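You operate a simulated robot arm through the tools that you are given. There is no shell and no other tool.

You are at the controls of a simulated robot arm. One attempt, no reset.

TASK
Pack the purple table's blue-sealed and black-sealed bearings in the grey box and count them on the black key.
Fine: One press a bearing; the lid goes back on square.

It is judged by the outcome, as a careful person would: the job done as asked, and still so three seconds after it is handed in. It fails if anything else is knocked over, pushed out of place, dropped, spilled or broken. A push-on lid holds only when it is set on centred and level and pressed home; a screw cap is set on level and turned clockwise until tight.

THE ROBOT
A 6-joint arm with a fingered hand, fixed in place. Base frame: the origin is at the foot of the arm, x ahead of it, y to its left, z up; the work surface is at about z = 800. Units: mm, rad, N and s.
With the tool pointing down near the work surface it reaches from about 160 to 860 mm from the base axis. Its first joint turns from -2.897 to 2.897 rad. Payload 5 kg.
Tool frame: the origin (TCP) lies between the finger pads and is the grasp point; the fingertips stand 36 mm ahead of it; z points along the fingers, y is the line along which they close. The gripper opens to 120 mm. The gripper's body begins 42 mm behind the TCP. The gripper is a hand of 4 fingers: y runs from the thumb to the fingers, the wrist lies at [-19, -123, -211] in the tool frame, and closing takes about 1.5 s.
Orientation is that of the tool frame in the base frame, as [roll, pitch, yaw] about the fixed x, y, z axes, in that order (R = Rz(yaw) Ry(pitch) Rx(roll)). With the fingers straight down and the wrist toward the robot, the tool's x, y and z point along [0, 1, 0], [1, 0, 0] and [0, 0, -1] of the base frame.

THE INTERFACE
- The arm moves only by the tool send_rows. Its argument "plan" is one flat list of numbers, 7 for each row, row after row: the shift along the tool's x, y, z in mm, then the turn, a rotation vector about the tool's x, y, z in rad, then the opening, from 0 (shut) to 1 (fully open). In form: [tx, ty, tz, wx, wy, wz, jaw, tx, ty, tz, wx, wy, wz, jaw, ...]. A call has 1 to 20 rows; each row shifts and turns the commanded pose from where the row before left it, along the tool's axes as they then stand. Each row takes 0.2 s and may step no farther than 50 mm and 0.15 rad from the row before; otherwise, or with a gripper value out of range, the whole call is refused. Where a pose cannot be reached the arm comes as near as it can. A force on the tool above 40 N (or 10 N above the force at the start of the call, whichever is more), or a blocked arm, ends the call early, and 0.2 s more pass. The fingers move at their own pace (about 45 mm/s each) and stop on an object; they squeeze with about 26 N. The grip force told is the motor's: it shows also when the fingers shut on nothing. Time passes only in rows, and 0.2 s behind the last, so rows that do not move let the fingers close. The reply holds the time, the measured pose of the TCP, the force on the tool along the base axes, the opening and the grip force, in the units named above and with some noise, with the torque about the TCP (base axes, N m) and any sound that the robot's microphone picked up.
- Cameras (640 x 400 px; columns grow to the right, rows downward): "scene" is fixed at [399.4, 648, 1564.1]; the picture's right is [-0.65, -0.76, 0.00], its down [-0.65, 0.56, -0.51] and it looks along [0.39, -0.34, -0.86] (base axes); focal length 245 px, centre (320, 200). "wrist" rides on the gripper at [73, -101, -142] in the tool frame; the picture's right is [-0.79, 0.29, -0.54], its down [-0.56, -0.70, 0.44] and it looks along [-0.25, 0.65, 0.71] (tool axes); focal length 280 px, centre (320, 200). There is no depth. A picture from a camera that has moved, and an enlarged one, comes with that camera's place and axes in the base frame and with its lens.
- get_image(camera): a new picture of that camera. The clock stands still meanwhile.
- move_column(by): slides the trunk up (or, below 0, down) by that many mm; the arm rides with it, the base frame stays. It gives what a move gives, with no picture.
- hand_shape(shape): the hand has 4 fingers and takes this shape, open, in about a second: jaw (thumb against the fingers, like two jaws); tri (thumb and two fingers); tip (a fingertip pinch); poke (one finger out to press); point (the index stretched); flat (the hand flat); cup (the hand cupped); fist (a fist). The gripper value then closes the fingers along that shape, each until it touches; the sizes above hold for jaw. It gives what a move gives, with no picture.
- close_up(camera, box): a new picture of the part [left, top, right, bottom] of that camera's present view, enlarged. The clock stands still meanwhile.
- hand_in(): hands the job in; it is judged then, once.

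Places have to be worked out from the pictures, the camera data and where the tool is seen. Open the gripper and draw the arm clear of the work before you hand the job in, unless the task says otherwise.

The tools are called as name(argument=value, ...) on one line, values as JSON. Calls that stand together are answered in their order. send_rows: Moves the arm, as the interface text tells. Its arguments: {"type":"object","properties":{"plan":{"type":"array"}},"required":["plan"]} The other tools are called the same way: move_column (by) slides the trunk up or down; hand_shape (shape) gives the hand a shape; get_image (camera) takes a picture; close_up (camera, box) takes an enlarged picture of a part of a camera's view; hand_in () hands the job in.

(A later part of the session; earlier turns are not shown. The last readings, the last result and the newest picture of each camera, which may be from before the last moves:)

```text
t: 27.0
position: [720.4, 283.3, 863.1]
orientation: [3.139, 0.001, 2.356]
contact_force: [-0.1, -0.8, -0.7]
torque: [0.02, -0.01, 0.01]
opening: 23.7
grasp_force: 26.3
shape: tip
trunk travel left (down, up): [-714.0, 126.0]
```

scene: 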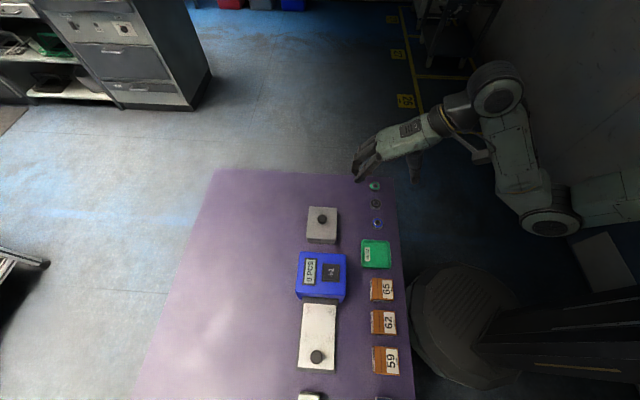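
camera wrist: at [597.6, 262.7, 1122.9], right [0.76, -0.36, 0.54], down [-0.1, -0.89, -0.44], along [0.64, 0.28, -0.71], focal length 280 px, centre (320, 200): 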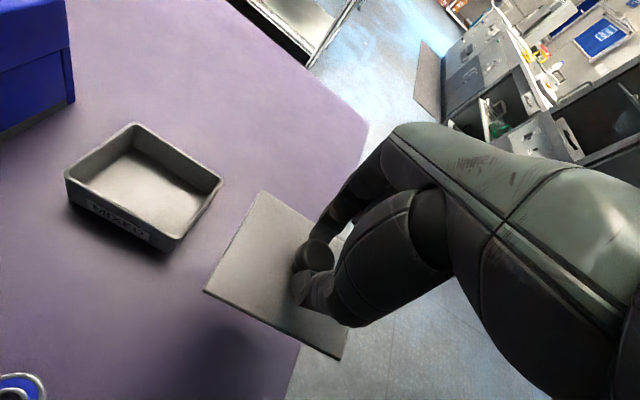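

Still no contact at z≈863. I continue with 1 mm steps.

send_rows(plan=[0, 0, 1, 0, 0, 0, 0, 0, 0, 1, 0, 0, 0, 0])

send_rows(plan=[0, 0, 1, 0, 0, 0, 0, 0, 0, 1, 0, 0, 0, 0])

close_up(camera="wrist", box=[190, 170, 390, 370])

close_up(camera="scene", box=[300, 150, 400, 230])

```text
t: 27.6
position: [721.4, 285.1, 859.8]
orientation: [3.138, 0.001, 2.354]
contact_force: [-0.5, -0.4, -1.3]
torque: [0.0, -0.02, -0.03]
opening: 23.5
grasp_force: 26.8
shape: tip
trunk travel left (down, up): [-714.0, 126.0]
```

```text
t: 28.2
position: [720.3, 284.0, 860.0]
orientation: [3.136, 0.001, 2.356]
contact_force: [0.5, -0.8, 0.1]
torque: [0.02, 0.0, 0.03]
opening: 23.5
grasp_force: 26.4
shape: tip
trunk travel left (down, up): [-714.0, 126.0]
```

```text
2.00 times, centred on (290, 270) of wrist
camera zoom: at [598.6, 263.1, 1001.3], right [0.76, -0.36, 0.54], down [-0.1, -0.89, -0.44], along [0.64, 0.28, -0.71], focal length 561 px, centre (380, 60)
```

zoom: 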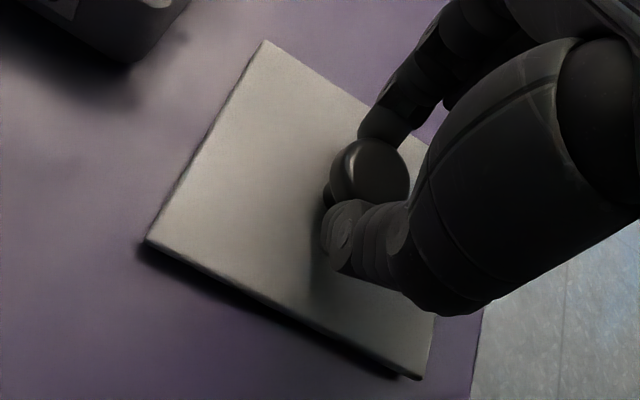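

```text
5.00 times, centred on (350, 190) of scene
camera zoom: at [399.4, 648.0, 1564.1], right [-0.65, -0.76, 0.0], down [-0.65, 0.56, -0.51], along [0.39, -0.34, -0.86], focal length 1226 px, centre (170, 250)
```

zoom: 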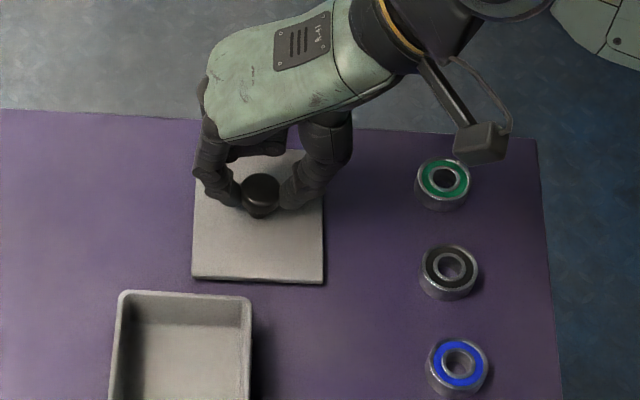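

There's still a shadow gap beneath the lid. Continuing down in 1 mm steps.

send_rows(plan=[0, 0, 1, 0, 0, 0, 0, 0, 0, 1, 0, 0, 0, 0])

send_rows(plan=[0, 0, 1, 0, 0, 0, 0])

send_rows(plan=[0, 0, 1, 0, 0, 0, 0])

close_up(camera="wrist", box=[190, 170, 390, 370])

```text
t: 28.8
position: [721.9, 283.4, 856.1]
orientation: [3.137, 0.001, 2.357]
contact_force: [0.4, 0.5, -0.1]
torque: [-0.02, 0.0, -0.01]
opening: 23.4
grasp_force: 26.3
shape: tip
trunk travel left (down, up): [-714.0, 126.0]
```

```text
t: 29.2
position: [721.2, 284.1, 856.2]
orientation: [3.138, 0.002, 2.357]
contact_force: [0.5, 0.4, -2.2]
torque: [0.0, 0.03, 0.02]
opening: 23.5
grasp_force: 26.1
shape: tip
trunk travel left (down, up): [-714.0, 126.0]
```

```text
t: 29.6
position: [721.4, 282.9, 854.7]
orientation: [3.139, 0.001, 2.357]
contact_force: [-0.8, -1.0, 0.1]
torque: [0.0, 0.03, -0.03]
opening: 23.3
grasp_force: 26.0
shape: tip
trunk travel left (down, up): [-714.0, 126.0]
```

```text
2.00 times, centred on (290, 270) of wrist
camera zoom: at [598.4, 262.9, 997.2], right [0.76, -0.36, 0.54], down [-0.1, -0.89, -0.45], along [0.64, 0.28, -0.71], focal length 561 px, centre (380, 60)
```

zoom: 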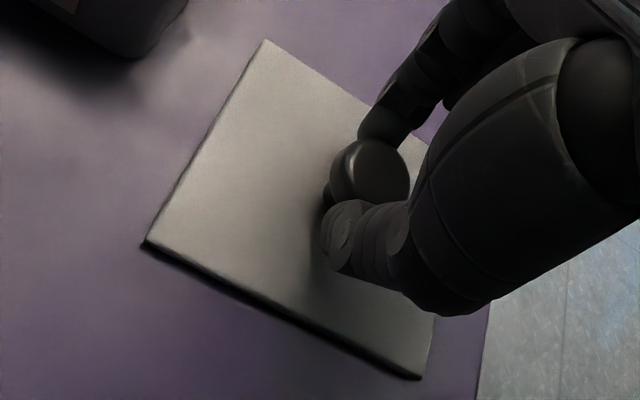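

Still not resting (thin shadow under the edge, no steady force). Continuing in 1 mm steps.

send_rows(plan=[0, 0, 1, 0, 0, 0, 0])

send_rows(plan=[0, 0, 1, 0, 0, 0, 0])

send_rows(plan=[0, 0, 0.7, 0, 0, 0, 0])

close_up(camera="wrist", box=[190, 170, 390, 370])

```text
t: 30.0
position: [722.2, 283.7, 855.0]
orientation: [3.136, 0.001, 2.357]
contact_force: [-1.0, 0.9, 2.4]
torque: [0.02, -0.03, -0.05]
opening: 23.5
grasp_force: 26.0
shape: tip
trunk travel left (down, up): [-714.0, 126.0]
```

```text
t: 30.4
position: [721.7, 284.3, 854.9]
orientation: [3.135, 0.0, 2.356]
contact_force: [-0.3, -1.1, 6.0]
torque: [0.02, 0.02, -0.02]
opening: 23.4
grasp_force: 26.3
shape: tip
trunk travel left (down, up): [-714.0, 126.0]
```

```text
t: 30.8
position: [721.1, 284.4, 853.5]
orientation: [3.135, 0.002, 2.356]
contact_force: [0.7, -0.5, 11.0]
torque: [0.02, 0.01, -0.01]
opening: 23.6
grasp_force: 26.1
shape: tip
trunk travel left (down, up): [-714.0, 126.0]
```

```text
2.00 times, centred on (290, 270) of wrist
camera zoom: at [597.9, 262.8, 996.1], right [0.76, -0.36, 0.55], down [-0.1, -0.89, -0.45], along [0.64, 0.29, -0.71], focal length 561 px, centre (380, 60)
```

zoom: 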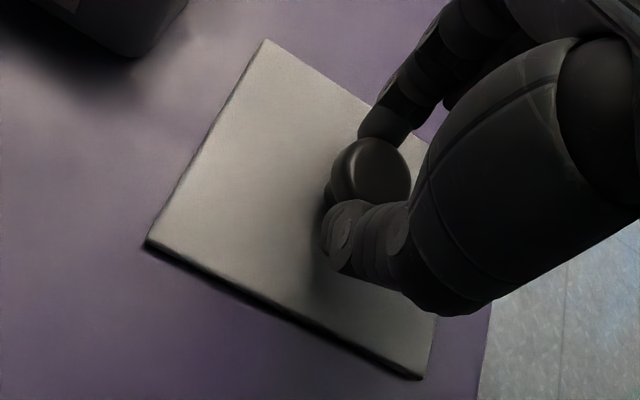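

Contact: 11 N upward at TCP z≈854. I relieve about 1 mm, then open the pinch to release the knob.

send_rows(plan=[0, 0, -1.2, 0, 0, 0, 0, 0, 0, 0, 0, 0, 0, 0])

send_rows(plan=[0, 0, 0, 0, 0, 0, 0.3, 0, 0, 0, 0, 0, 0, 0.45, 0, 0, 0, 0, 0, 0, 0.55, 0, 0, 0, 0, 0, 0, 0.55, 0, 0, 0, 0, 0, 0, 0.55])

close_up(camera="wrist", box=[190, 170, 390, 370])

close_up(camera="scene", box=[300, 150, 400, 230])

```text
t: 31.4
position: [720.0, 283.0, 854.1]
orientation: [3.137, 0.001, 2.357]
contact_force: [1.8, 1.2, 7.8]
torque: [0.07, -0.08, 0.02]
opening: 23.7
grasp_force: 26.2
shape: tip
trunk travel left (down, up): [-714.0, 126.0]
```

```text
t: 32.6
position: [721.0, 283.1, 852.9]
orientation: [3.139, 0.001, 2.356]
contact_force: [0.7, -0.4, -0.2]
torque: [0.0, 0.0, 0.03]
opening: 65.2
grasp_force: 0.0
shape: tip
trunk travel left (down, up): [-714.0, 126.0]
```

```text
2.00 times, centred on (290, 270) of wrist
camera zoom: at [598.0, 262.9, 995.6], right [0.76, -0.36, 0.54], down [-0.1, -0.89, -0.44], along [0.64, 0.28, -0.71], focal length 561 px, centre (380, 60)
```

zoom: 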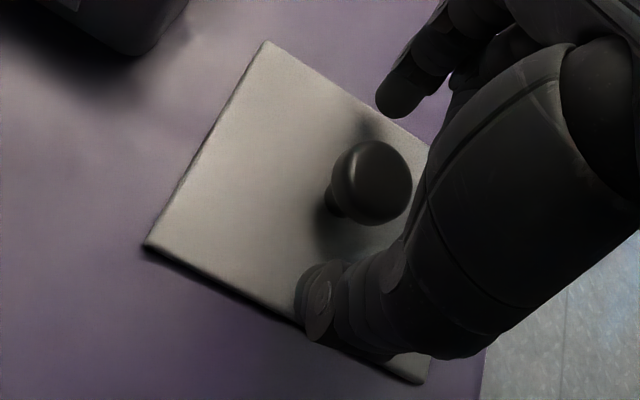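

```text
5.00 times, centred on (350, 190) of scene
camera zoom: at [399.4, 648.0, 1564.1], right [-0.65, -0.76, 0.0], down [-0.65, 0.56, -0.51], along [0.39, -0.34, -0.86], focal length 1226 px, centre (170, 250)
```

zoom: 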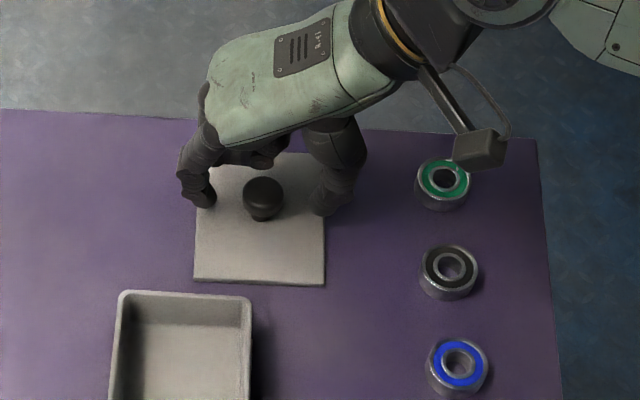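

Lid released and resting flat; release TCP (from camera pose) is (721.0, 282.7, 853.6), which I'll reuse for regripping. Now I rise and go over to above the blue bearing.

send_rows(plan=[0, 0, -5, 0, 0, 0, 0.55, 0, 0, -10, 0, 0, 0, 0.55, 0, 0, -20, 0, 0, 0, 0.6, 0, 0, -25, 0, 0, 0, 0.7, 0, 0, -25, 0, 0, 0, 0.7, 15, -18, 0, 0, 0, 0, 0.7, 25, -30, 0, 0, 0, 0, 0.7, 25, -30, 0, 0, 0, 0, 0.7, 25, -30, 0, 0, 0, 0, 0.7, 24, -28.3, 0, 0, 0, 0, 0.7, 0, 0, 0, 0, 0, 0, 0.7])

get_image(camera="wrist")

close_up(camera="scene", box=[290, 190, 350, 260])

close_up(camera="scene", box=[330, 160, 430, 240])

```text
t: 35.0
position: [545.4, 268.2, 936.7]
orientation: [3.139, 0.001, 2.354]
contact_force: [0.2, 1.1, -1.1]
torque: [0.02, 0.05, -0.01]
opening: 83.8
grasp_force: 0.0
shape: tip
trunk travel left (down, up): [-714.0, 126.0]
```

```text
taken
camera wrist: at [421.8, 247.8, 1079.2], right [0.76, -0.36, 0.54], down [-0.1, -0.89, -0.44], along [0.64, 0.28, -0.71], focal length 280 px, centre (320, 200)
```

wrist: 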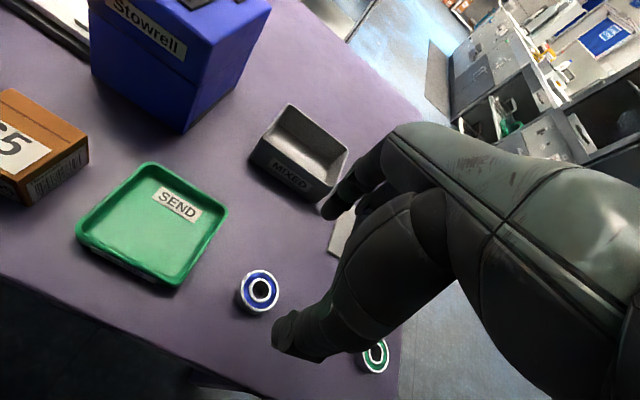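

```text
5.71 times, centred on (320, 225) of scene
camera zoom: at [399.4, 648.0, 1564.1], right [-0.65, -0.76, 0.0], down [-0.65, 0.56, -0.51], along [0.39, -0.34, -0.86], focal length 1401 px, centre (320, 57)
```

zoom: 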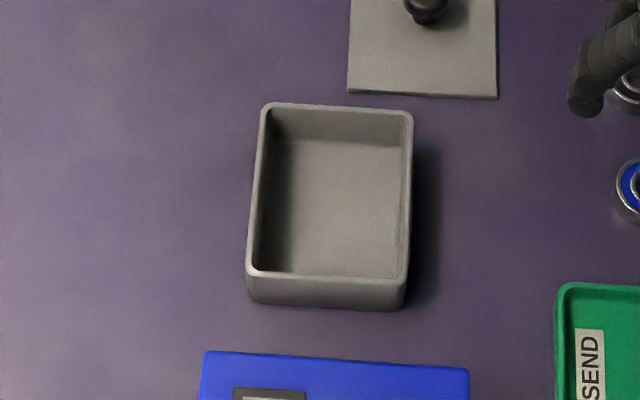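

```text
5.00 times, centred on (380, 200) of scene
camera zoom: at [399.4, 648.0, 1564.1], right [-0.65, -0.76, 0.0], down [-0.65, 0.56, -0.51], along [0.39, -0.34, -0.86], focal length 1226 px, centre (20, 200)
```

zoom: 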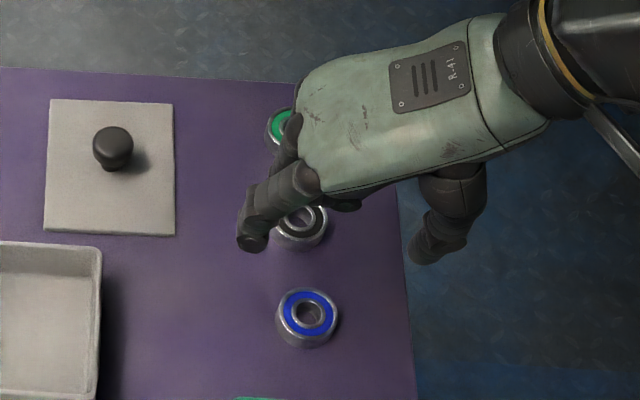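

The open box inside is roughly 80×98 mm and 40 mm deep, so finger clearance matters. I'll zoom on the hand to judge how far the curled fingers hang below the tool origin.

close_up(camera="wrist", box=[300, 130, 440, 230])

close_up(camera="scene", box=[360, 170, 430, 220])

```text
4.00 times, centred on (370, 180) of wrist
camera zoom: at [421.8, 247.8, 1079.2], right [0.76, -0.36, 0.54], down [-0.1, -0.89, -0.44], along [0.64, 0.28, -0.71], focal length 1122 px, centre (120, 280)
```

zoom: 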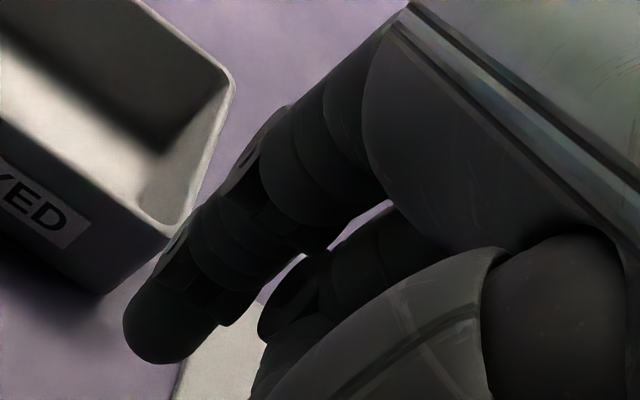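

```text
8.00 times, centred on (395, 195) of scene
camera zoom: at [399.4, 648.0, 1564.1], right [-0.65, -0.76, 0.0], down [-0.65, 0.56, -0.51], along [0.39, -0.34, -0.86], focal length 1961 px, centre (-280, 240)
```

zoom: 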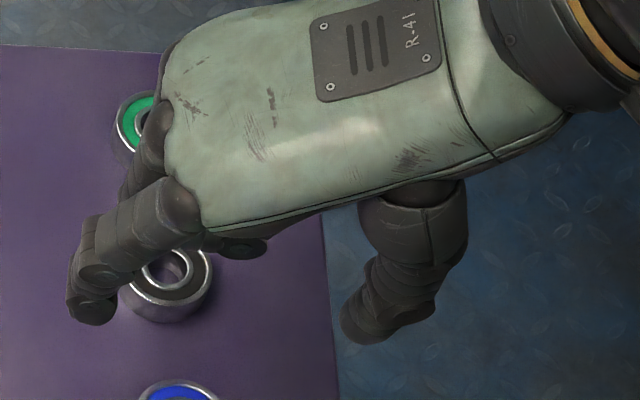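

The curled middle finger hangs about 10 mm below the tool origin, so I'll pinch along the box's diagonal when placing. Now I refine the blue bearing's position under the hand.

close_up(camera="wrist", box=[210, 240, 310, 340])

close_up(camera="scene", box=[350, 170, 410, 240])

```text
4.00 times, centred on (260, 290) of wrist
camera zoom: at [421.8, 247.8, 1079.2], right [0.76, -0.36, 0.54], down [-0.1, -0.89, -0.44], along [0.64, 0.28, -0.71], focal length 1122 px, centre (560, -160)
```

zoom: 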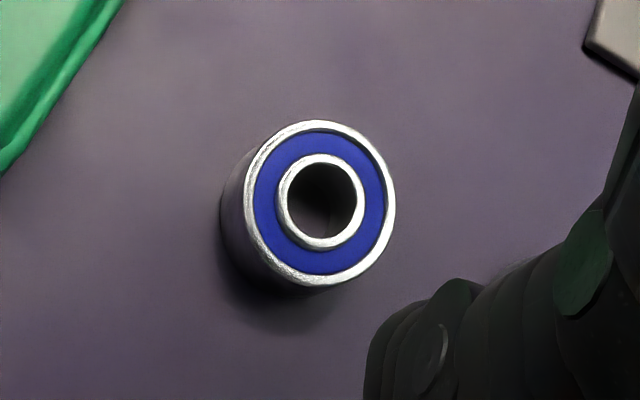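

```text
5.71 times, centred on (380, 205) of scene
camera zoom: at [399.4, 648.0, 1564.1], right [-0.65, -0.76, 0.0], down [-0.65, 0.56, -0.51], along [0.39, -0.34, -0.86], focal length 1401 px, centre (-23, 171)
```

zoom: 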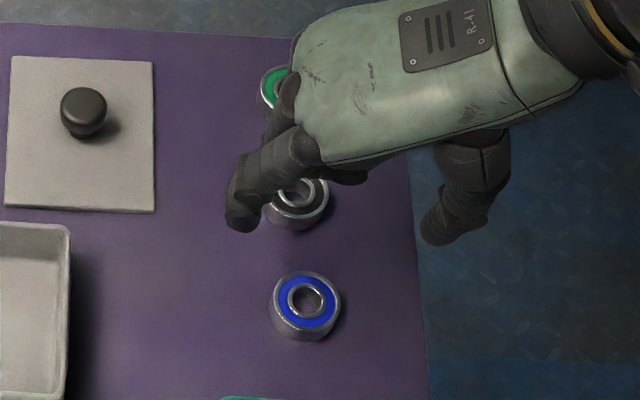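

Blue bearing centre refined to (543.5, 266.7), top ≈ 814. I set the opening to about 70 mm and go down to TCP z≈862 (tips ≈ 826), then check.

send_rows(plan=[0.3, -1.6, 10, 0, 0, 0, 0.6, 0, 0, 20, 0, 0, 0, 0.6, 0, 0, 20, 0, 0, 0, 0.6, 0, 0, 15, 0, 0, 0, 0.6, 0, 0, 10, 0, 0, 0, 0.6, 0, 0, 0, 0, 0, 0, 0.6])

close_up(camera="scene", box=[350, 170, 410, 240])

close_up(camera="wrist", box=[240, 180, 380, 360])

```text
t: 36.4
position: [542.3, 268.9, 863.6]
orientation: [3.139, 0.001, 2.357]
contact_force: [-0.7, -0.2, -0.2]
torque: [0.0, 0.01, 0.01]
opening: 72.3
grasp_force: 0.0
shape: tip
trunk travel left (down, up): [-714.0, 126.0]
```

```text
5.71 times, centred on (380, 205) of scene
camera zoom: at [399.4, 648.0, 1564.1], right [-0.65, -0.76, 0.0], down [-0.65, 0.56, -0.51], along [0.39, -0.34, -0.86], focal length 1401 px, centre (-23, 171)
```

zoom: 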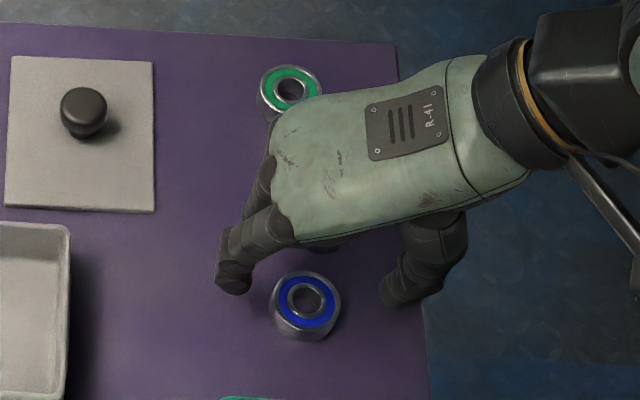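

```text
2.22 times, centred on (310, 270) of wrist
camera zoom: at [419.6, 247.0, 1005.1], right [0.76, -0.36, 0.54], down [-0.1, -0.89, -0.44], along [0.64, 0.28, -0.71], focal length 623 px, centre (342, 44)
```

zoom: 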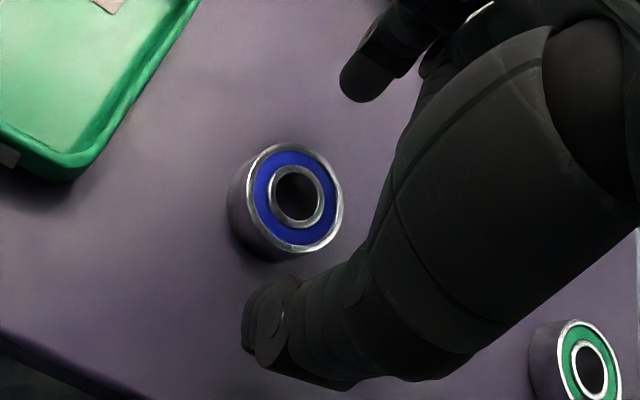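

The bearing sits centred between finger and thumb (within about 1 mm). I descend to TCP z≈840 so the tips are just above the table, then close.

send_rows(plan=[-0.5, 0.9, 8, 0, 0, 0, 0.6, 0, 0, 8, 0, 0, 0, 0.6, 0, 0, 5, 0, 0, 0, 0.6, 0, 0, 2, 0, 0, 0, 0.6, 0, 0, 0, 0, 0, 0, 0.6])

close_up(camera="wrist", box=[240, 180, 380, 360])

```text
t: 37.6
position: [544.8, 267.0, 839.1]
orientation: [3.138, 0.002, 2.356]
contact_force: [-0.5, -0.6, -0.2]
torque: [-0.02, 0.0, -0.01]
opening: 72.4
grasp_force: 0.1
shape: tip
trunk travel left (down, up): [-714.0, 126.0]
```

```text
2.22 times, centred on (310, 270) of wrist
camera zoom: at [420.7, 246.8, 982.0], right [0.76, -0.36, 0.54], down [-0.1, -0.89, -0.44], along [0.64, 0.28, -0.71], focal length 623 px, centre (342, 44)
```

zoom: 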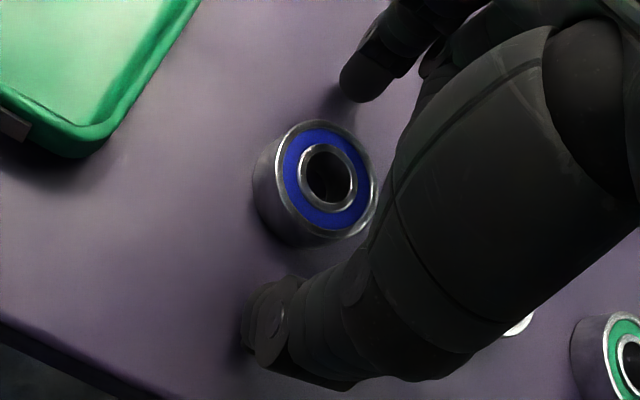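

In position around the bearing, no contact. Closing the pinch.

send_rows(plan=[0, 0, 0, 0, 0, 0, 0.2, 0, 0, 0, 0, 0, 0, 0.2, 0, 0, 0, 0, 0, 0, 0.2, 0, 0, 0, 0, 0, 0, 0.2, 0, 0, 0, 0, 0, 0, 0.2])

close_up(camera="wrist", box=[240, 180, 380, 360])

close_up(camera="scene", box=[350, 170, 410, 240])

```text
t: 38.8
position: [543.8, 269.1, 838.5]
orientation: [3.138, 0.004, 2.355]
contact_force: [-0.2, 0.3, 0.1]
torque: [-0.04, -0.02, -0.01]
opening: 34.7
grasp_force: 25.9
shape: tip
trunk travel left (down, up): [-714.0, 126.0]
```

```text
2.22 times, centred on (310, 270) of wrist
camera zoom: at [420.8, 246.9, 982.0], right [0.76, -0.36, 0.54], down [-0.1, -0.89, -0.44], along [0.64, 0.28, -0.71], focal length 623 px, centre (342, 44)
```

zoom: 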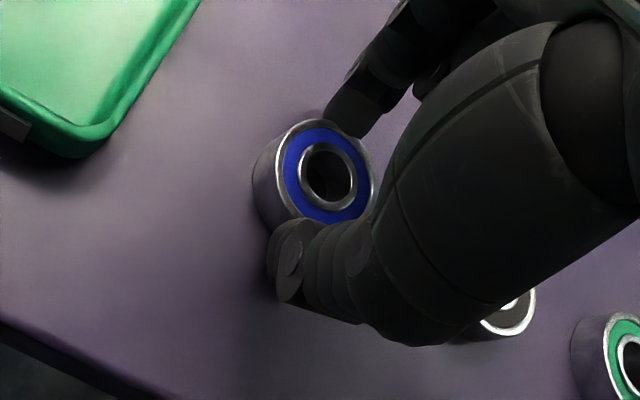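

```text
5.71 times, centred on (380, 205) of scene
camera zoom: at [399.4, 648.0, 1564.1], right [-0.65, -0.76, 0.0], down [-0.65, 0.56, -0.51], along [0.39, -0.34, -0.86], focal length 1401 px, centre (-23, 171)
```

zoom: 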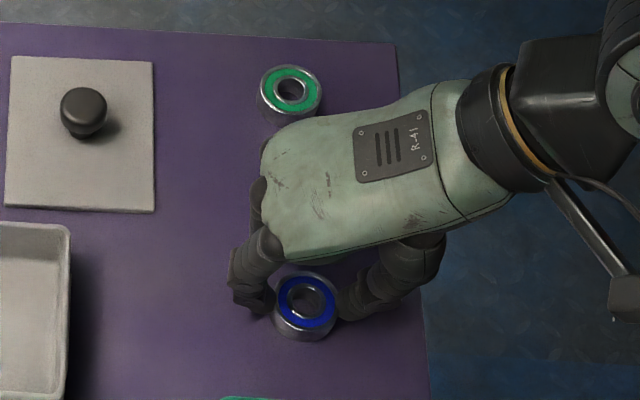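

Gripped: opening 34.7 mm (a 35 mm bearing), 25.9 N. I lift it straight up 100 mm and check that it stays in the pinch.

send_rows(plan=[0, 0, -3, 0, 0, 0, 0.15, 0, 0, -8, 0, 0, 0, 0.15, 0, 0, -14, 0, 0, 0, 0.15, 0, 0, -20, 0, 0, 0, 0.15, 0, 0, -20, 0, 0, 0, 0.15, 0, 0, -20, 0, 0, 0, 0.15, 0, 0, -15, 0, 0, 0, 0.15, 0, 0, 0, 0, 0, 0, 0.15])

close_up(camera="wrist", box=[240, 180, 380, 360])

close_up(camera="scene", box=[350, 160, 410, 230])

```text
t: 40.6
position: [543.8, 266.6, 940.0]
orientation: [3.139, 0.002, 2.355]
contact_force: [-0.2, -0.2, -1.0]
torque: [0.02, -0.01, -0.01]
opening: 34.2
grasp_force: 25.8
shape: tip
trunk travel left (down, up): [-714.0, 126.0]
```

```text
2.22 times, centred on (310, 270) of wrist
camera zoom: at [421.1, 246.7, 1082.3], right [0.76, -0.36, 0.54], down [-0.1, -0.89, -0.44], along [0.64, 0.28, -0.71], focal length 623 px, centre (342, 44)
```

zoom: 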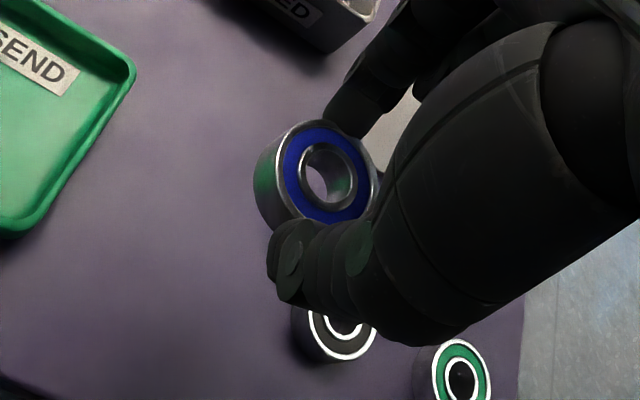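

```text
5.71 times, centred on (380, 195) of scene
camera zoom: at [399.4, 648.0, 1564.1], right [-0.65, -0.76, 0.0], down [-0.65, 0.56, -0.51], along [0.39, -0.34, -0.86], focal length 1401 px, centre (-23, 229)
```

zoom: 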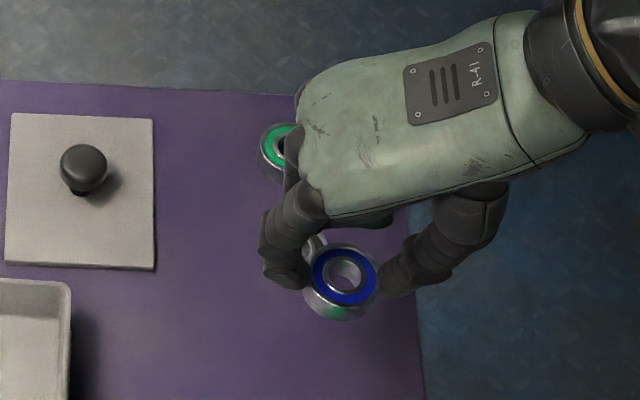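

Bearing held level at z≈940. I now turn the hand about −51° so the pinch line follows the box diagonal, and carry it over the box centre (653.6, 419.2).

send_rows(plan=[0, 0, 0, 0, 0, 0.1, 0.15, 0, 0, 0, 0, 0, 0.14, 0.15, 0, 0, 0, 0, 0, 0.14, 0.15, 0, 0, 0, 0, 0, 0.14, 0.15, 0, 0, 0, 0, 0, 0.14, 0.15, 0, 0, 0, 0, 0, 0.14, 0.15, 0, 0, 0, 0, 0, 0.086, 0.15, 0, 0, 0, 0, 0, 0, 0.15])

send_rows(plan=[20, 11.5, 0, 0, 0, 0, 0.15, 30, 17.2, 0, 0, 0, 0, 0.15, 34, 19.5, 0, 0, 0, 0, 0.15, 34, 19.5, 0, 0, 0, 0, 0.15, 28, 16, 0, 0, 0, 0, 0.15, 17, 9.8, 0, 0, 0, 0, 0.15, 0, 0, 0, 0, 0, 0, 0.15])

get_image(camera="wrist")

close_up(camera="scene", box=[280, 160, 380, 260])

```text
t: 42.4
position: [543.6, 267.8, 939.3]
orientation: [3.14, -0.002, 1.469]
contact_force: [0.4, 0.3, -0.3]
torque: [-0.02, 0.0, 0.03]
opening: 34.8
grasp_force: 25.9
shape: tip
trunk travel left (down, up): [-714.0, 126.0]
```

```text
t: 44.0
position: [653.0, 420.3, 940.9]
orientation: [3.137, -0.003, 1.47]
contact_force: [-0.3, -0.5, -0.8]
torque: [-0.04, 0.0, -0.03]
opening: 34.3
grasp_force: 25.8
shape: tip
trunk travel left (down, up): [-714.0, 126.0]
```

```text
taken
camera wrist: at [560.1, 502.0, 1082.7], right [0.21, -0.82, 0.54], down [-0.75, -0.49, -0.45], along [0.63, -0.32, -0.71], focal length 280 px, centre (320, 200)
```

wrist: 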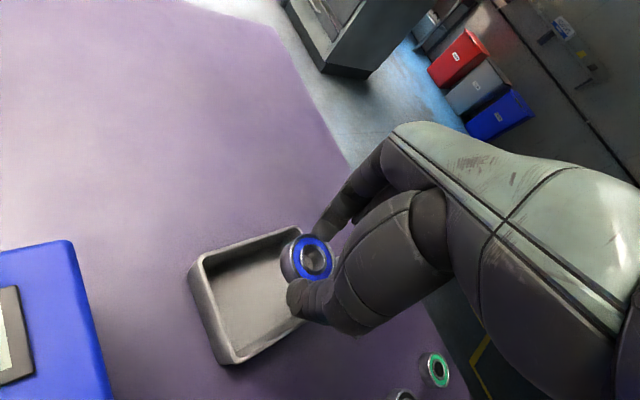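

```text
4.00 times, centred on (330, 210) of scene
camera zoom: at [399.4, 648.0, 1564.1], right [-0.65, -0.76, 0.0], down [-0.65, 0.56, -0.51], along [0.39, -0.34, -0.86], focal length 980 px, centre (280, 160)
```

zoom: 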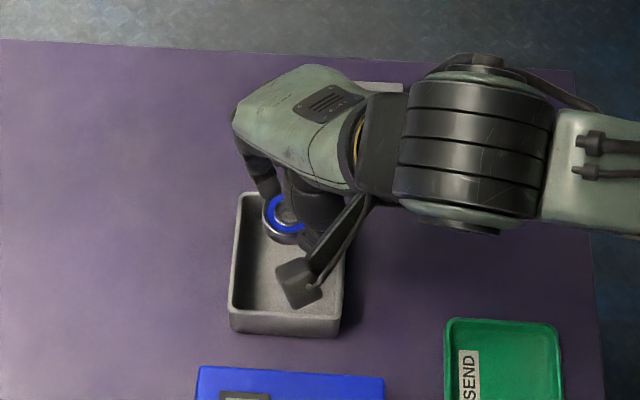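

The hand is right over the box centre (653.2, 419.2) with the pinch along the diagonal. I lower to TCP z≈893 (bearing still above the rim) and check clearances.

send_rows(plan=[0, 0, 12, 0, 0, 0, 0.15, 0, 0, 15, 0, 0, 0, 0.15, 0, 0, 13, 0, 0, 0, 0.15, 0, 0, 8, 0, 0, 0, 0.15, 0, 0, 0, 0, 0, 0, 0.15])

close_up(camera="wrist", box=[170, 180, 370, 380])

close_up(camera="scene", box=[290, 180, 360, 260])

```text
t: 45.2
position: [654.2, 420.4, 893.2]
orientation: [3.138, -0.001, 1.469]
contact_force: [1.0, -0.6, -0.6]
torque: [0.01, 0.03, 0.01]
opening: 34.3
grasp_force: 26.3
shape: tip
trunk travel left (down, up): [-714.0, 126.0]
```

```text
2.00 times, centred on (270, 280) of wrist
camera zoom: at [559.9, 501.5, 1035.1], right [0.21, -0.82, 0.54], down [-0.75, -0.49, -0.45], along [0.63, -0.32, -0.71], focal length 561 px, centre (420, 40)
```

zoom: 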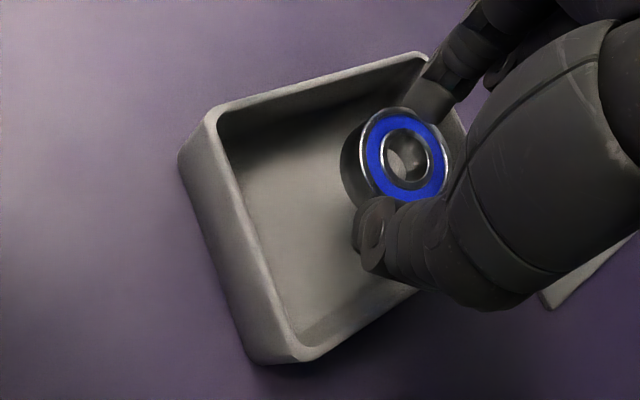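

```text
5.00 times, centred on (325, 220) of scene
camera zoom: at [399.4, 648.0, 1564.1], right [-0.65, -0.76, 0.0], down [-0.65, 0.56, -0.51], along [0.39, -0.34, -0.86], focal length 1226 px, centre (295, 100)
```

zoom: 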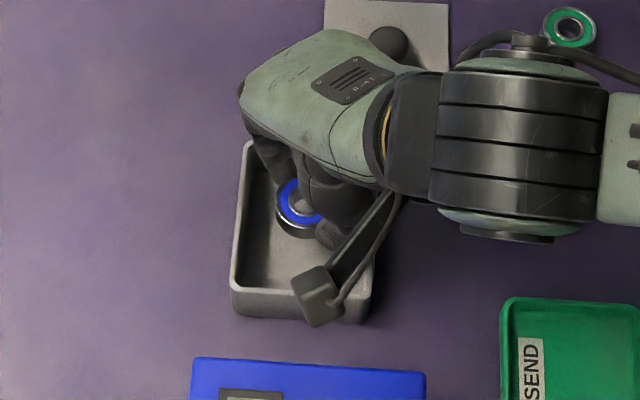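

Alignment is good: index toward the far corner, thumb toward the near corner. I lower to TCP z≈866, then feel down.

send_rows(plan=[0, 0, 7, 0, 0, 0, 0.15, 0, 0, 7, 0, 0, 0, 0.15, 0, 0, 6, 0, 0, 0, 0.15, 0, 0, 5, 0, 0, 0, 0.15, 0, 0, 2, 0, 0, 0, 0.15, 0, 0, 0, 0, 0, 0, 0.15])

close_up(camera="wrist", box=[170, 180, 370, 380])

close_up(camera="scene", box=[290, 180, 360, 260])

```text
t: 46.6
position: [653.5, 419.9, 866.0]
orientation: [3.138, -0.002, 1.47]
contact_force: [0.3, 0.7, -0.8]
torque: [0.03, 0.0, 0.0]
opening: 34.6
grasp_force: 26.2
shape: tip
trunk travel left (down, up): [-714.0, 126.0]
```

```text
2.00 times, centred on (270, 280) of wrist
camera zoom: at [559.8, 501.9, 1008.0], right [0.21, -0.82, 0.54], down [-0.75, -0.49, -0.45], along [0.63, -0.32, -0.71], focal length 561 px, centre (420, 40)
```

zoom: 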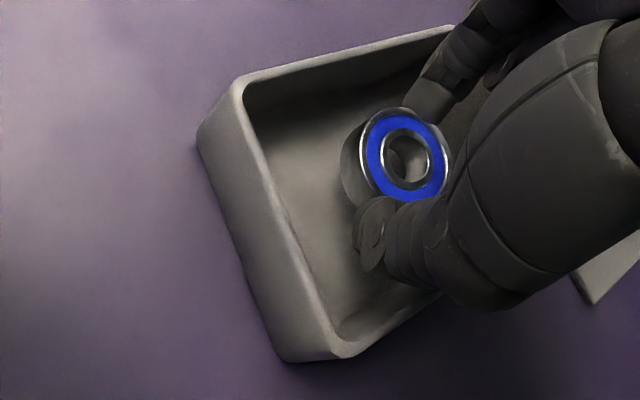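

```text
5.00 times, centred on (325, 220) of scene
camera zoom: at [399.4, 648.0, 1564.1], right [-0.65, -0.76, 0.0], down [-0.65, 0.56, -0.51], along [0.39, -0.34, -0.86], focal length 1226 px, centre (295, 100)
```

zoom: 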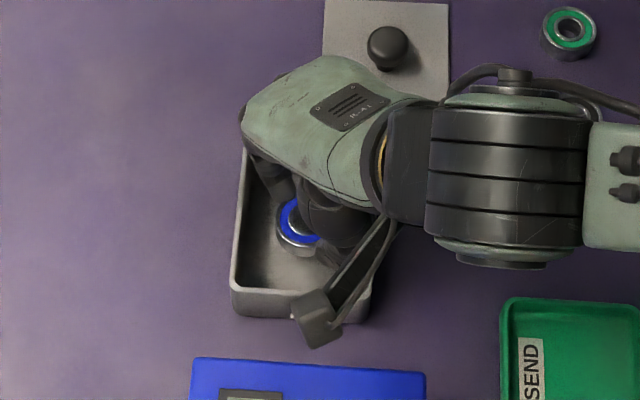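

No contact and good clearance around both digits. Continuing down in 2 mm rows toward TCP z≈856.

send_rows(plan=[0, 0, 2, 0, 0, 0, 0.15, 0, 0, 2, 0, 0, 0, 0.15, 0, 0, 2, 0, 0, 0, 0.15, 0, 0, 2, 0, 0, 0, 0.15, 0, 0, 0, 0, 0, 0, 0.15])

close_up(camera="wrist", box=[170, 180, 370, 380])

close_up(camera="scene", box=[300, 195, 350, 255])

```text
t: 47.8
position: [654.6, 420.7, 857.8]
orientation: [3.138, -0.002, 1.47]
contact_force: [0.5, 0.3, -1.6]
torque: [0.0, 0.0, 0.01]
opening: 34.6
grasp_force: 25.9
shape: tip
trunk travel left (down, up): [-714.0, 126.0]
```

```text
2.00 times, centred on (270, 280) of wrist
camera zoom: at [560.0, 502.2, 999.8], right [0.21, -0.82, 0.54], down [-0.75, -0.49, -0.45], along [0.63, -0.32, -0.71], focal length 561 px, centre (420, 40)
```

zoom: 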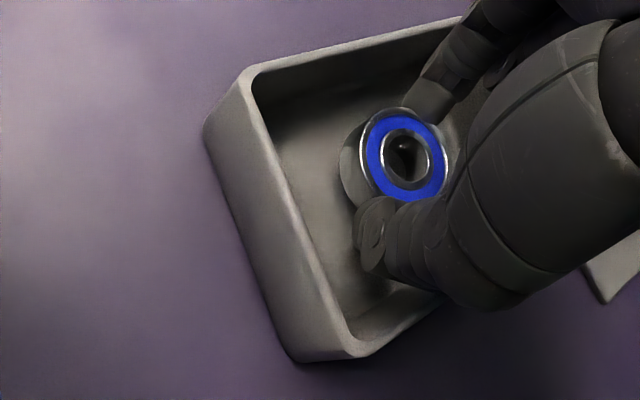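

```text
6.67 times, centred on (325, 225) of scene
camera zoom: at [399.4, 648.0, 1564.1], right [-0.65, -0.76, 0.0], down [-0.65, 0.56, -0.51], along [0.39, -0.34, -0.86], focal length 1634 px, centre (287, 33)
```

zoom: 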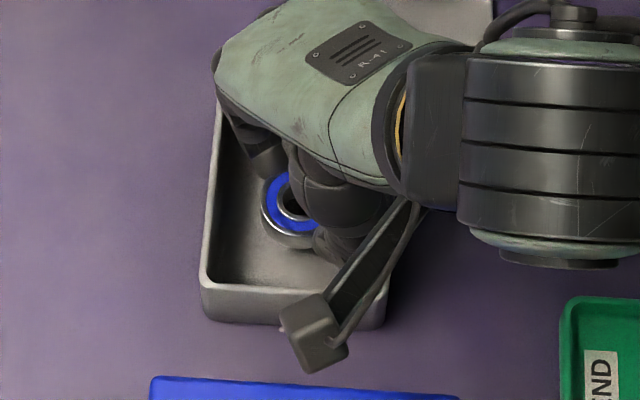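

Still free. Continuing 1 mm at a time with force checks.

send_rows(plan=[0, 0, 1, 0, 0, 0, 0.15, 0, 0, 1, 0, 0, 0, 0.15, 0, 0, 1, 0, 0, 0, 0.15])

send_rows(plan=[0, 0, 1, 0, 0, 0, 0.15, 0, 0, 1, 0, 0, 0, 0.15])

close_up(camera="wrist", box=[220, 170, 370, 320])

close_up(camera="scene", box=[300, 195, 350, 255])

```text
t: 48.6
position: [653.1, 419.6, 853.7]
orientation: [3.139, -0.001, 1.471]
contact_force: [0.2, 0.1, -0.3]
torque: [-0.03, -0.02, -0.01]
opening: 34.3
grasp_force: 26.0
shape: tip
trunk travel left (down, up): [-714.0, 126.0]
```

```text
t: 49.2
position: [653.2, 420.6, 852.5]
orientation: [3.141, -0.001, 1.47]
contact_force: [0.4, -0.3, -1.0]
torque: [0.01, 0.03, 0.0]
opening: 34.5
grasp_force: 26.1
shape: tip
trunk travel left (down, up): [-714.0, 126.0]
```

```text
2.67 times, centred on (295, 245) of wrist
camera zoom: at [559.9, 502.1, 994.8], right [0.21, -0.82, 0.54], down [-0.75, -0.49, -0.45], along [0.63, -0.32, -0.71], focal length 748 px, centre (387, 80)
```

zoom: 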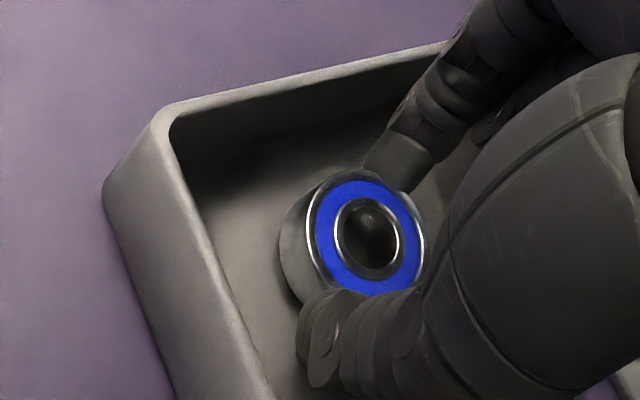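

```text
6.67 times, centred on (325, 225) of scene
camera zoom: at [399.4, 648.0, 1564.1], right [-0.65, -0.76, 0.0], down [-0.65, 0.56, -0.51], along [0.39, -0.34, -0.86], focal length 1634 px, centre (287, 33)
```

zoom: 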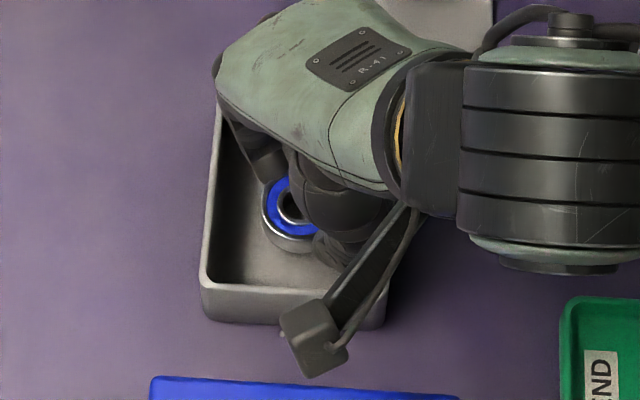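

TCP z≈852.8, still no contact. Continuing 1 mm at a time.

send_rows(plan=[0, 0, 1, 0, 0, 0, 0.15, 0, 0, 1, 0, 0, 0, 0.15])

send_rows(plan=[0, 0, 1, 0, 0, 0, 0.15, 0, 0, 1, 0, 0, 0, 0.15])

close_up(camera="wrist", box=[220, 170, 370, 320])

```text
t: 49.8
position: [653.2, 420.8, 849.9]
orientation: [3.137, -0.002, 1.47]
contact_force: [-0.1, 0.4, -1.0]
torque: [-0.04, -0.04, 0.02]
opening: 34.4
grasp_force: 26.3
shape: tip
trunk travel left (down, up): [-714.0, 126.0]
```

```text
t: 50.4
position: [652.6, 420.8, 848.2]
orientation: [3.138, -0.001, 1.468]
contact_force: [-0.4, 0.4, -1.2]
torque: [0.01, -0.02, -0.02]
opening: 34.5
grasp_force: 25.6
shape: tip
trunk travel left (down, up): [-714.0, 126.0]
```

```text
2.67 times, centred on (295, 245) of wrist
camera zoom: at [560.0, 502.1, 990.7], right [0.21, -0.82, 0.54], down [-0.75, -0.49, -0.45], along [0.63, -0.32, -0.71], focal length 748 px, centre (387, 80)
```

zoom: 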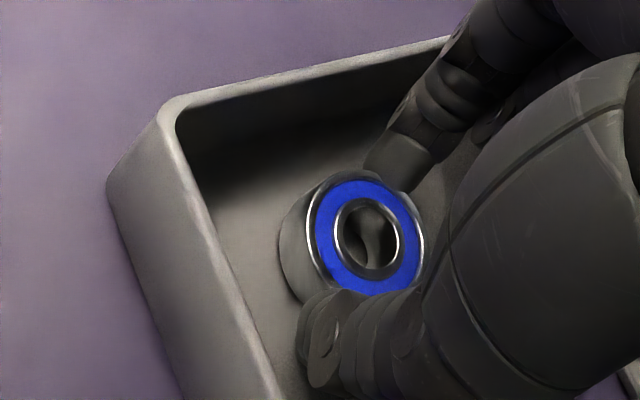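

At TCP z≈848.6, still free, the bearing is a few mm above the floor. Continuing gently.

send_rows(plan=[0, 0, 1, 0, 0, 0, 0.15])

send_rows(plan=[0, 0, 1, 0, 0, 0, 0.15])

send_rows(plan=[0, 0, 1, 0, 0, 0, 0.15])

close_up(camera="wrist", box=[220, 170, 370, 320])

```text
t: 50.8
position: [652.9, 420.1, 846.8]
orientation: [3.139, -0.002, 1.47]
contact_force: [0.0, -0.3, -0.5]
torque: [0.0, 0.0, -0.01]
opening: 34.6
grasp_force: 26.0
shape: tip
trunk travel left (down, up): [-714.0, 126.0]
```

```text
t: 51.2
position: [653.9, 420.9, 846.2]
orientation: [3.138, -0.001, 1.47]
contact_force: [0.0, -0.6, -1.1]
torque: [-0.05, -0.02, 0.02]
opening: 34.8
grasp_force: 26.4
shape: tip
trunk travel left (down, up): [-714.0, 126.0]
```

```text
t: 51.6
position: [654.1, 420.1, 844.1]
orientation: [3.14, -0.002, 1.469]
contact_force: [-0.2, -0.6, -0.8]
torque: [-0.02, 0.0, 0.01]
opening: 34.9
grasp_force: 26.0
shape: tip
trunk travel left (down, up): [-714.0, 126.0]
```

```text
2.67 times, centred on (295, 245) of wrist
camera zoom: at [559.8, 502.4, 987.9], right [0.21, -0.82, 0.54], down [-0.75, -0.49, -0.45], along [0.63, -0.32, -0.71], focal length 748 px, centre (387, 80)
```

zoom: 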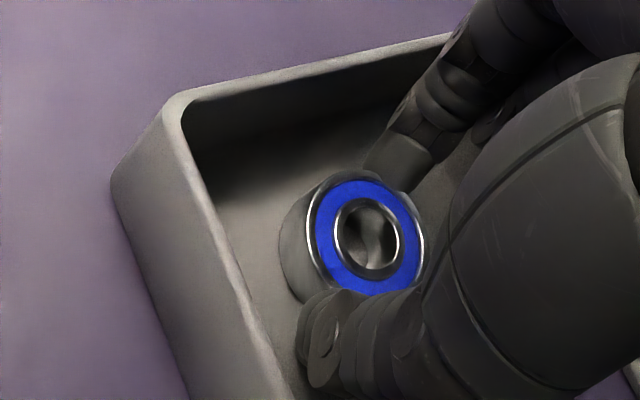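

No contact yet at z≈845.5. A couple more 1 mm steps until the bearing touches the floor.

send_rows(plan=[0, 0, 1, 0, 0, 0, 0.15])

send_rows(plan=[0, 0, 1, 0, 0, 0, 0.15])

close_up(camera="wrist", box=[220, 170, 370, 320])

```text
t: 52.0
position: [652.2, 421.5, 843.9]
orientation: [3.137, -0.002, 1.47]
contact_force: [-0.3, -0.4, -0.2]
torque: [0.01, 0.03, -0.01]
opening: 34.6
grasp_force: 26.0
shape: tip
trunk travel left (down, up): [-714.0, 126.0]
```

```text
t: 52.4
position: [653.5, 421.3, 843.7]
orientation: [3.136, -0.004, 1.47]
contact_force: [0.8, 0.5, 3.7]
torque: [-0.03, -0.03, 0.02]
opening: 34.5
grasp_force: 25.7
shape: tip
trunk travel left (down, up): [-714.0, 126.0]
```

```text
2.67 times, centred on (295, 245) of wrist
camera zoom: at [559.6, 502.5, 986.9], right [0.2, -0.82, 0.54], down [-0.75, -0.49, -0.45], along [0.63, -0.31, -0.71], focal length 748 px, centre (387, 80)
```

zoom: 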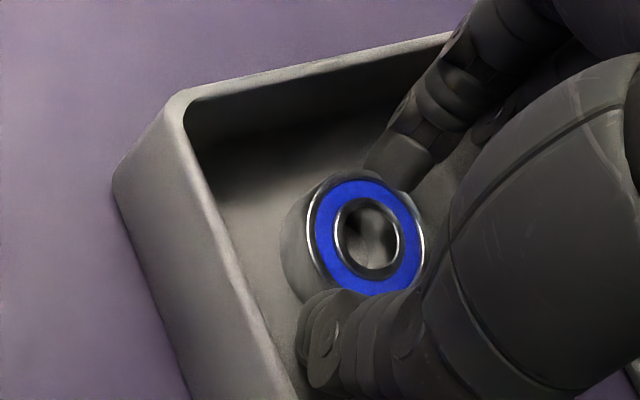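

Contact force 3.7 N at TCP z≈844.9, matching the box floor at ≈805: the blue bearing rests on the floor. I relieve slightly and open just a few mm to release without touching the walls.

send_rows(plan=[0, 0, -0.5, 0, 0, 0, 0.15, 0, 0, 0, 0, 0, 0, 0.3, 0, 0, 0, 0, 0, 0, 0.34, 0, 0, 0, 0, 0, 0, 0.34, 0, 0, 0, 0, 0, 0, 0.34])

close_up(camera="wrist", box=[220, 170, 370, 320])

```text
t: 53.6
position: [652.9, 421.3, 843.6]
orientation: [3.137, -0.003, 1.469]
contact_force: [-0.5, 0.5, 0.3]
torque: [-0.01, 0.0, 0.02]
opening: 40.8
grasp_force: 0.2
shape: tip
trunk travel left (down, up): [-714.0, 126.0]
```

```text
2.67 times, centred on (295, 245) of wrist
camera zoom: at [559.6, 502.4, 986.3], right [0.21, -0.82, 0.54], down [-0.75, -0.49, -0.45], along [0.63, -0.32, -0.71], focal length 748 px, centre (387, 80)
```

zoom: 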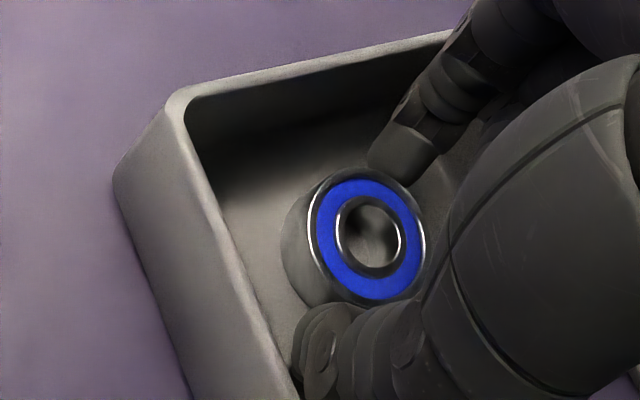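

Bearing is released flat on the floor. I withdraw straight up slowly to clear height.

send_rows(plan=[0, 0, -2, 0, 0, 0, 0.34, 0, 0, -4, 0, 0, 0, 0.34, 0, 0, -6, 0, 0, 0, 0.34, 0, 0, -10, 0, 0, 0, 0.34, 0, 0, -15, 0, 0, 0, 0.36, 0, 0, -20, 0, 0, 0, 0.4, 0, 0, -20, 0, 0, 0, 0.5, 0, 0, -20, 0, 0, 0, 0.6, 0, 0, 0, 0, 0, 0, 0.6])

close_up(camera="wrist", box=[170, 180, 370, 380])

close_up(camera="scene", box=[290, 180, 360, 260])

```text
t: 55.6
position: [653.3, 419.2, 940.9]
orientation: [3.138, -0.002, 1.47]
contact_force: [-0.8, 0.9, -0.4]
torque: [0.04, -0.02, 0.02]
opening: 71.5
grasp_force: 0.0
shape: tip
trunk travel left (down, up): [-714.0, 126.0]
```

```text
2.00 times, centred on (270, 280) of wrist
camera zoom: at [559.7, 501.7, 1083.3], right [0.21, -0.82, 0.54], down [-0.75, -0.49, -0.45], along [0.63, -0.32, -0.71], focal length 561 px, centre (420, 40)
```

zoom: 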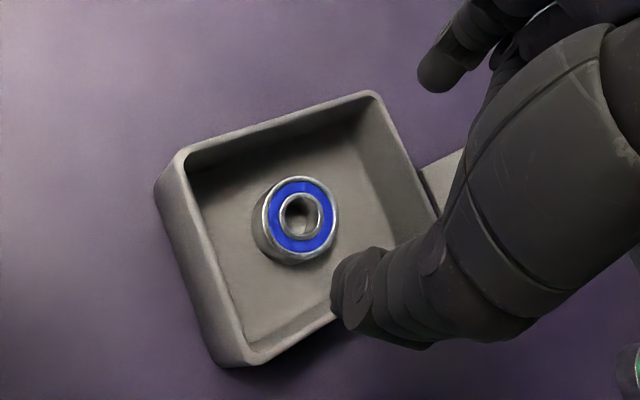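

```text
5.00 times, centred on (325, 220) of scene
camera zoom: at [399.4, 648.0, 1564.1], right [-0.65, -0.76, 0.0], down [-0.65, 0.56, -0.51], along [0.39, -0.34, -0.86], focal length 1226 px, centre (295, 100)
```

zoom: 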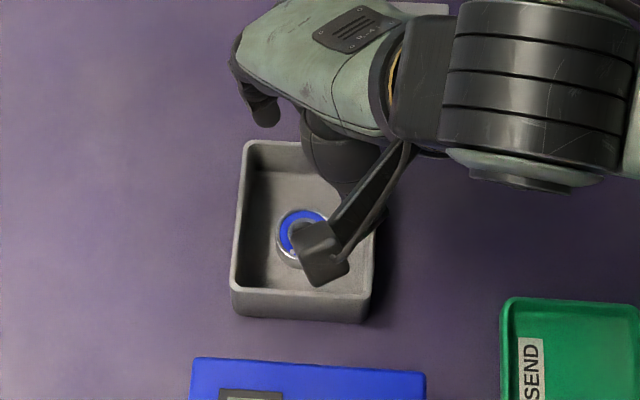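

Blue is lying flat in the box centre. Next the black bearing: keeping this hand orientation, I move at z≈940 to above (600, 214).

send_rows(plan=[-20, -3, 0, 0, 0, 0, 0.6, -38, -5.8, 0, 0, 0, 0, 0.6, -42, -6.4, 0, 0, 0, 0, 0.6, -42, -6.4, 0, 0, 0, 0, 0.6, -40, -6.1, 0, 0, 0, 0, 0.6, -27.3, -4.3, 0, 0, 0, 0, 0.6, 0, 0, 0, 0, 0, 0, 0.6])

get_image(camera="wrist")

close_up(camera="scene", box=[340, 160, 410, 240])

```text
t: 57.2
position: [599.8, 213.7, 940.8]
orientation: [3.14, -0.001, 1.469]
contact_force: [0.8, -0.4, -0.8]
torque: [-0.04, -0.02, 0.03]
opening: 71.6
grasp_force: 0.0
shape: tip
trunk travel left (down, up): [-714.0, 126.0]
```

```text
taken
camera wrist: at [506.6, 296.4, 1082.3], right [0.21, -0.81, 0.54], down [-0.75, -0.49, -0.45], along [0.63, -0.32, -0.71], focal length 280 px, centre (320, 200)
```

wrist: 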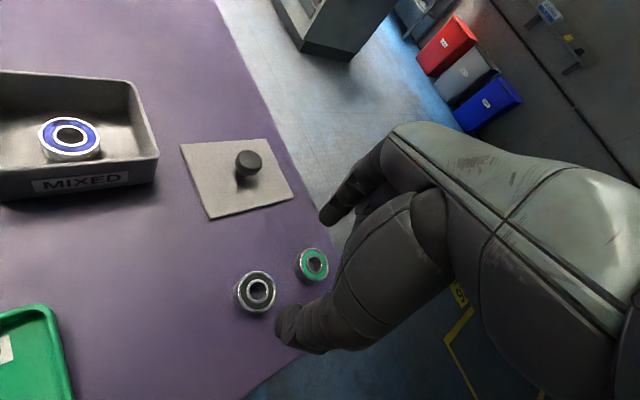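

```text
5.00 times, centred on (375, 200) of scene
camera zoom: at [399.4, 648.0, 1564.1], right [-0.65, -0.76, 0.0], down [-0.65, 0.56, -0.51], along [0.39, -0.34, -0.86], focal length 1226 px, centre (45, 200)
```

zoom: 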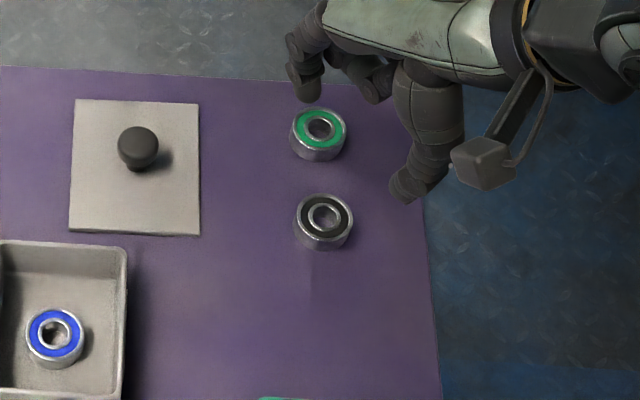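

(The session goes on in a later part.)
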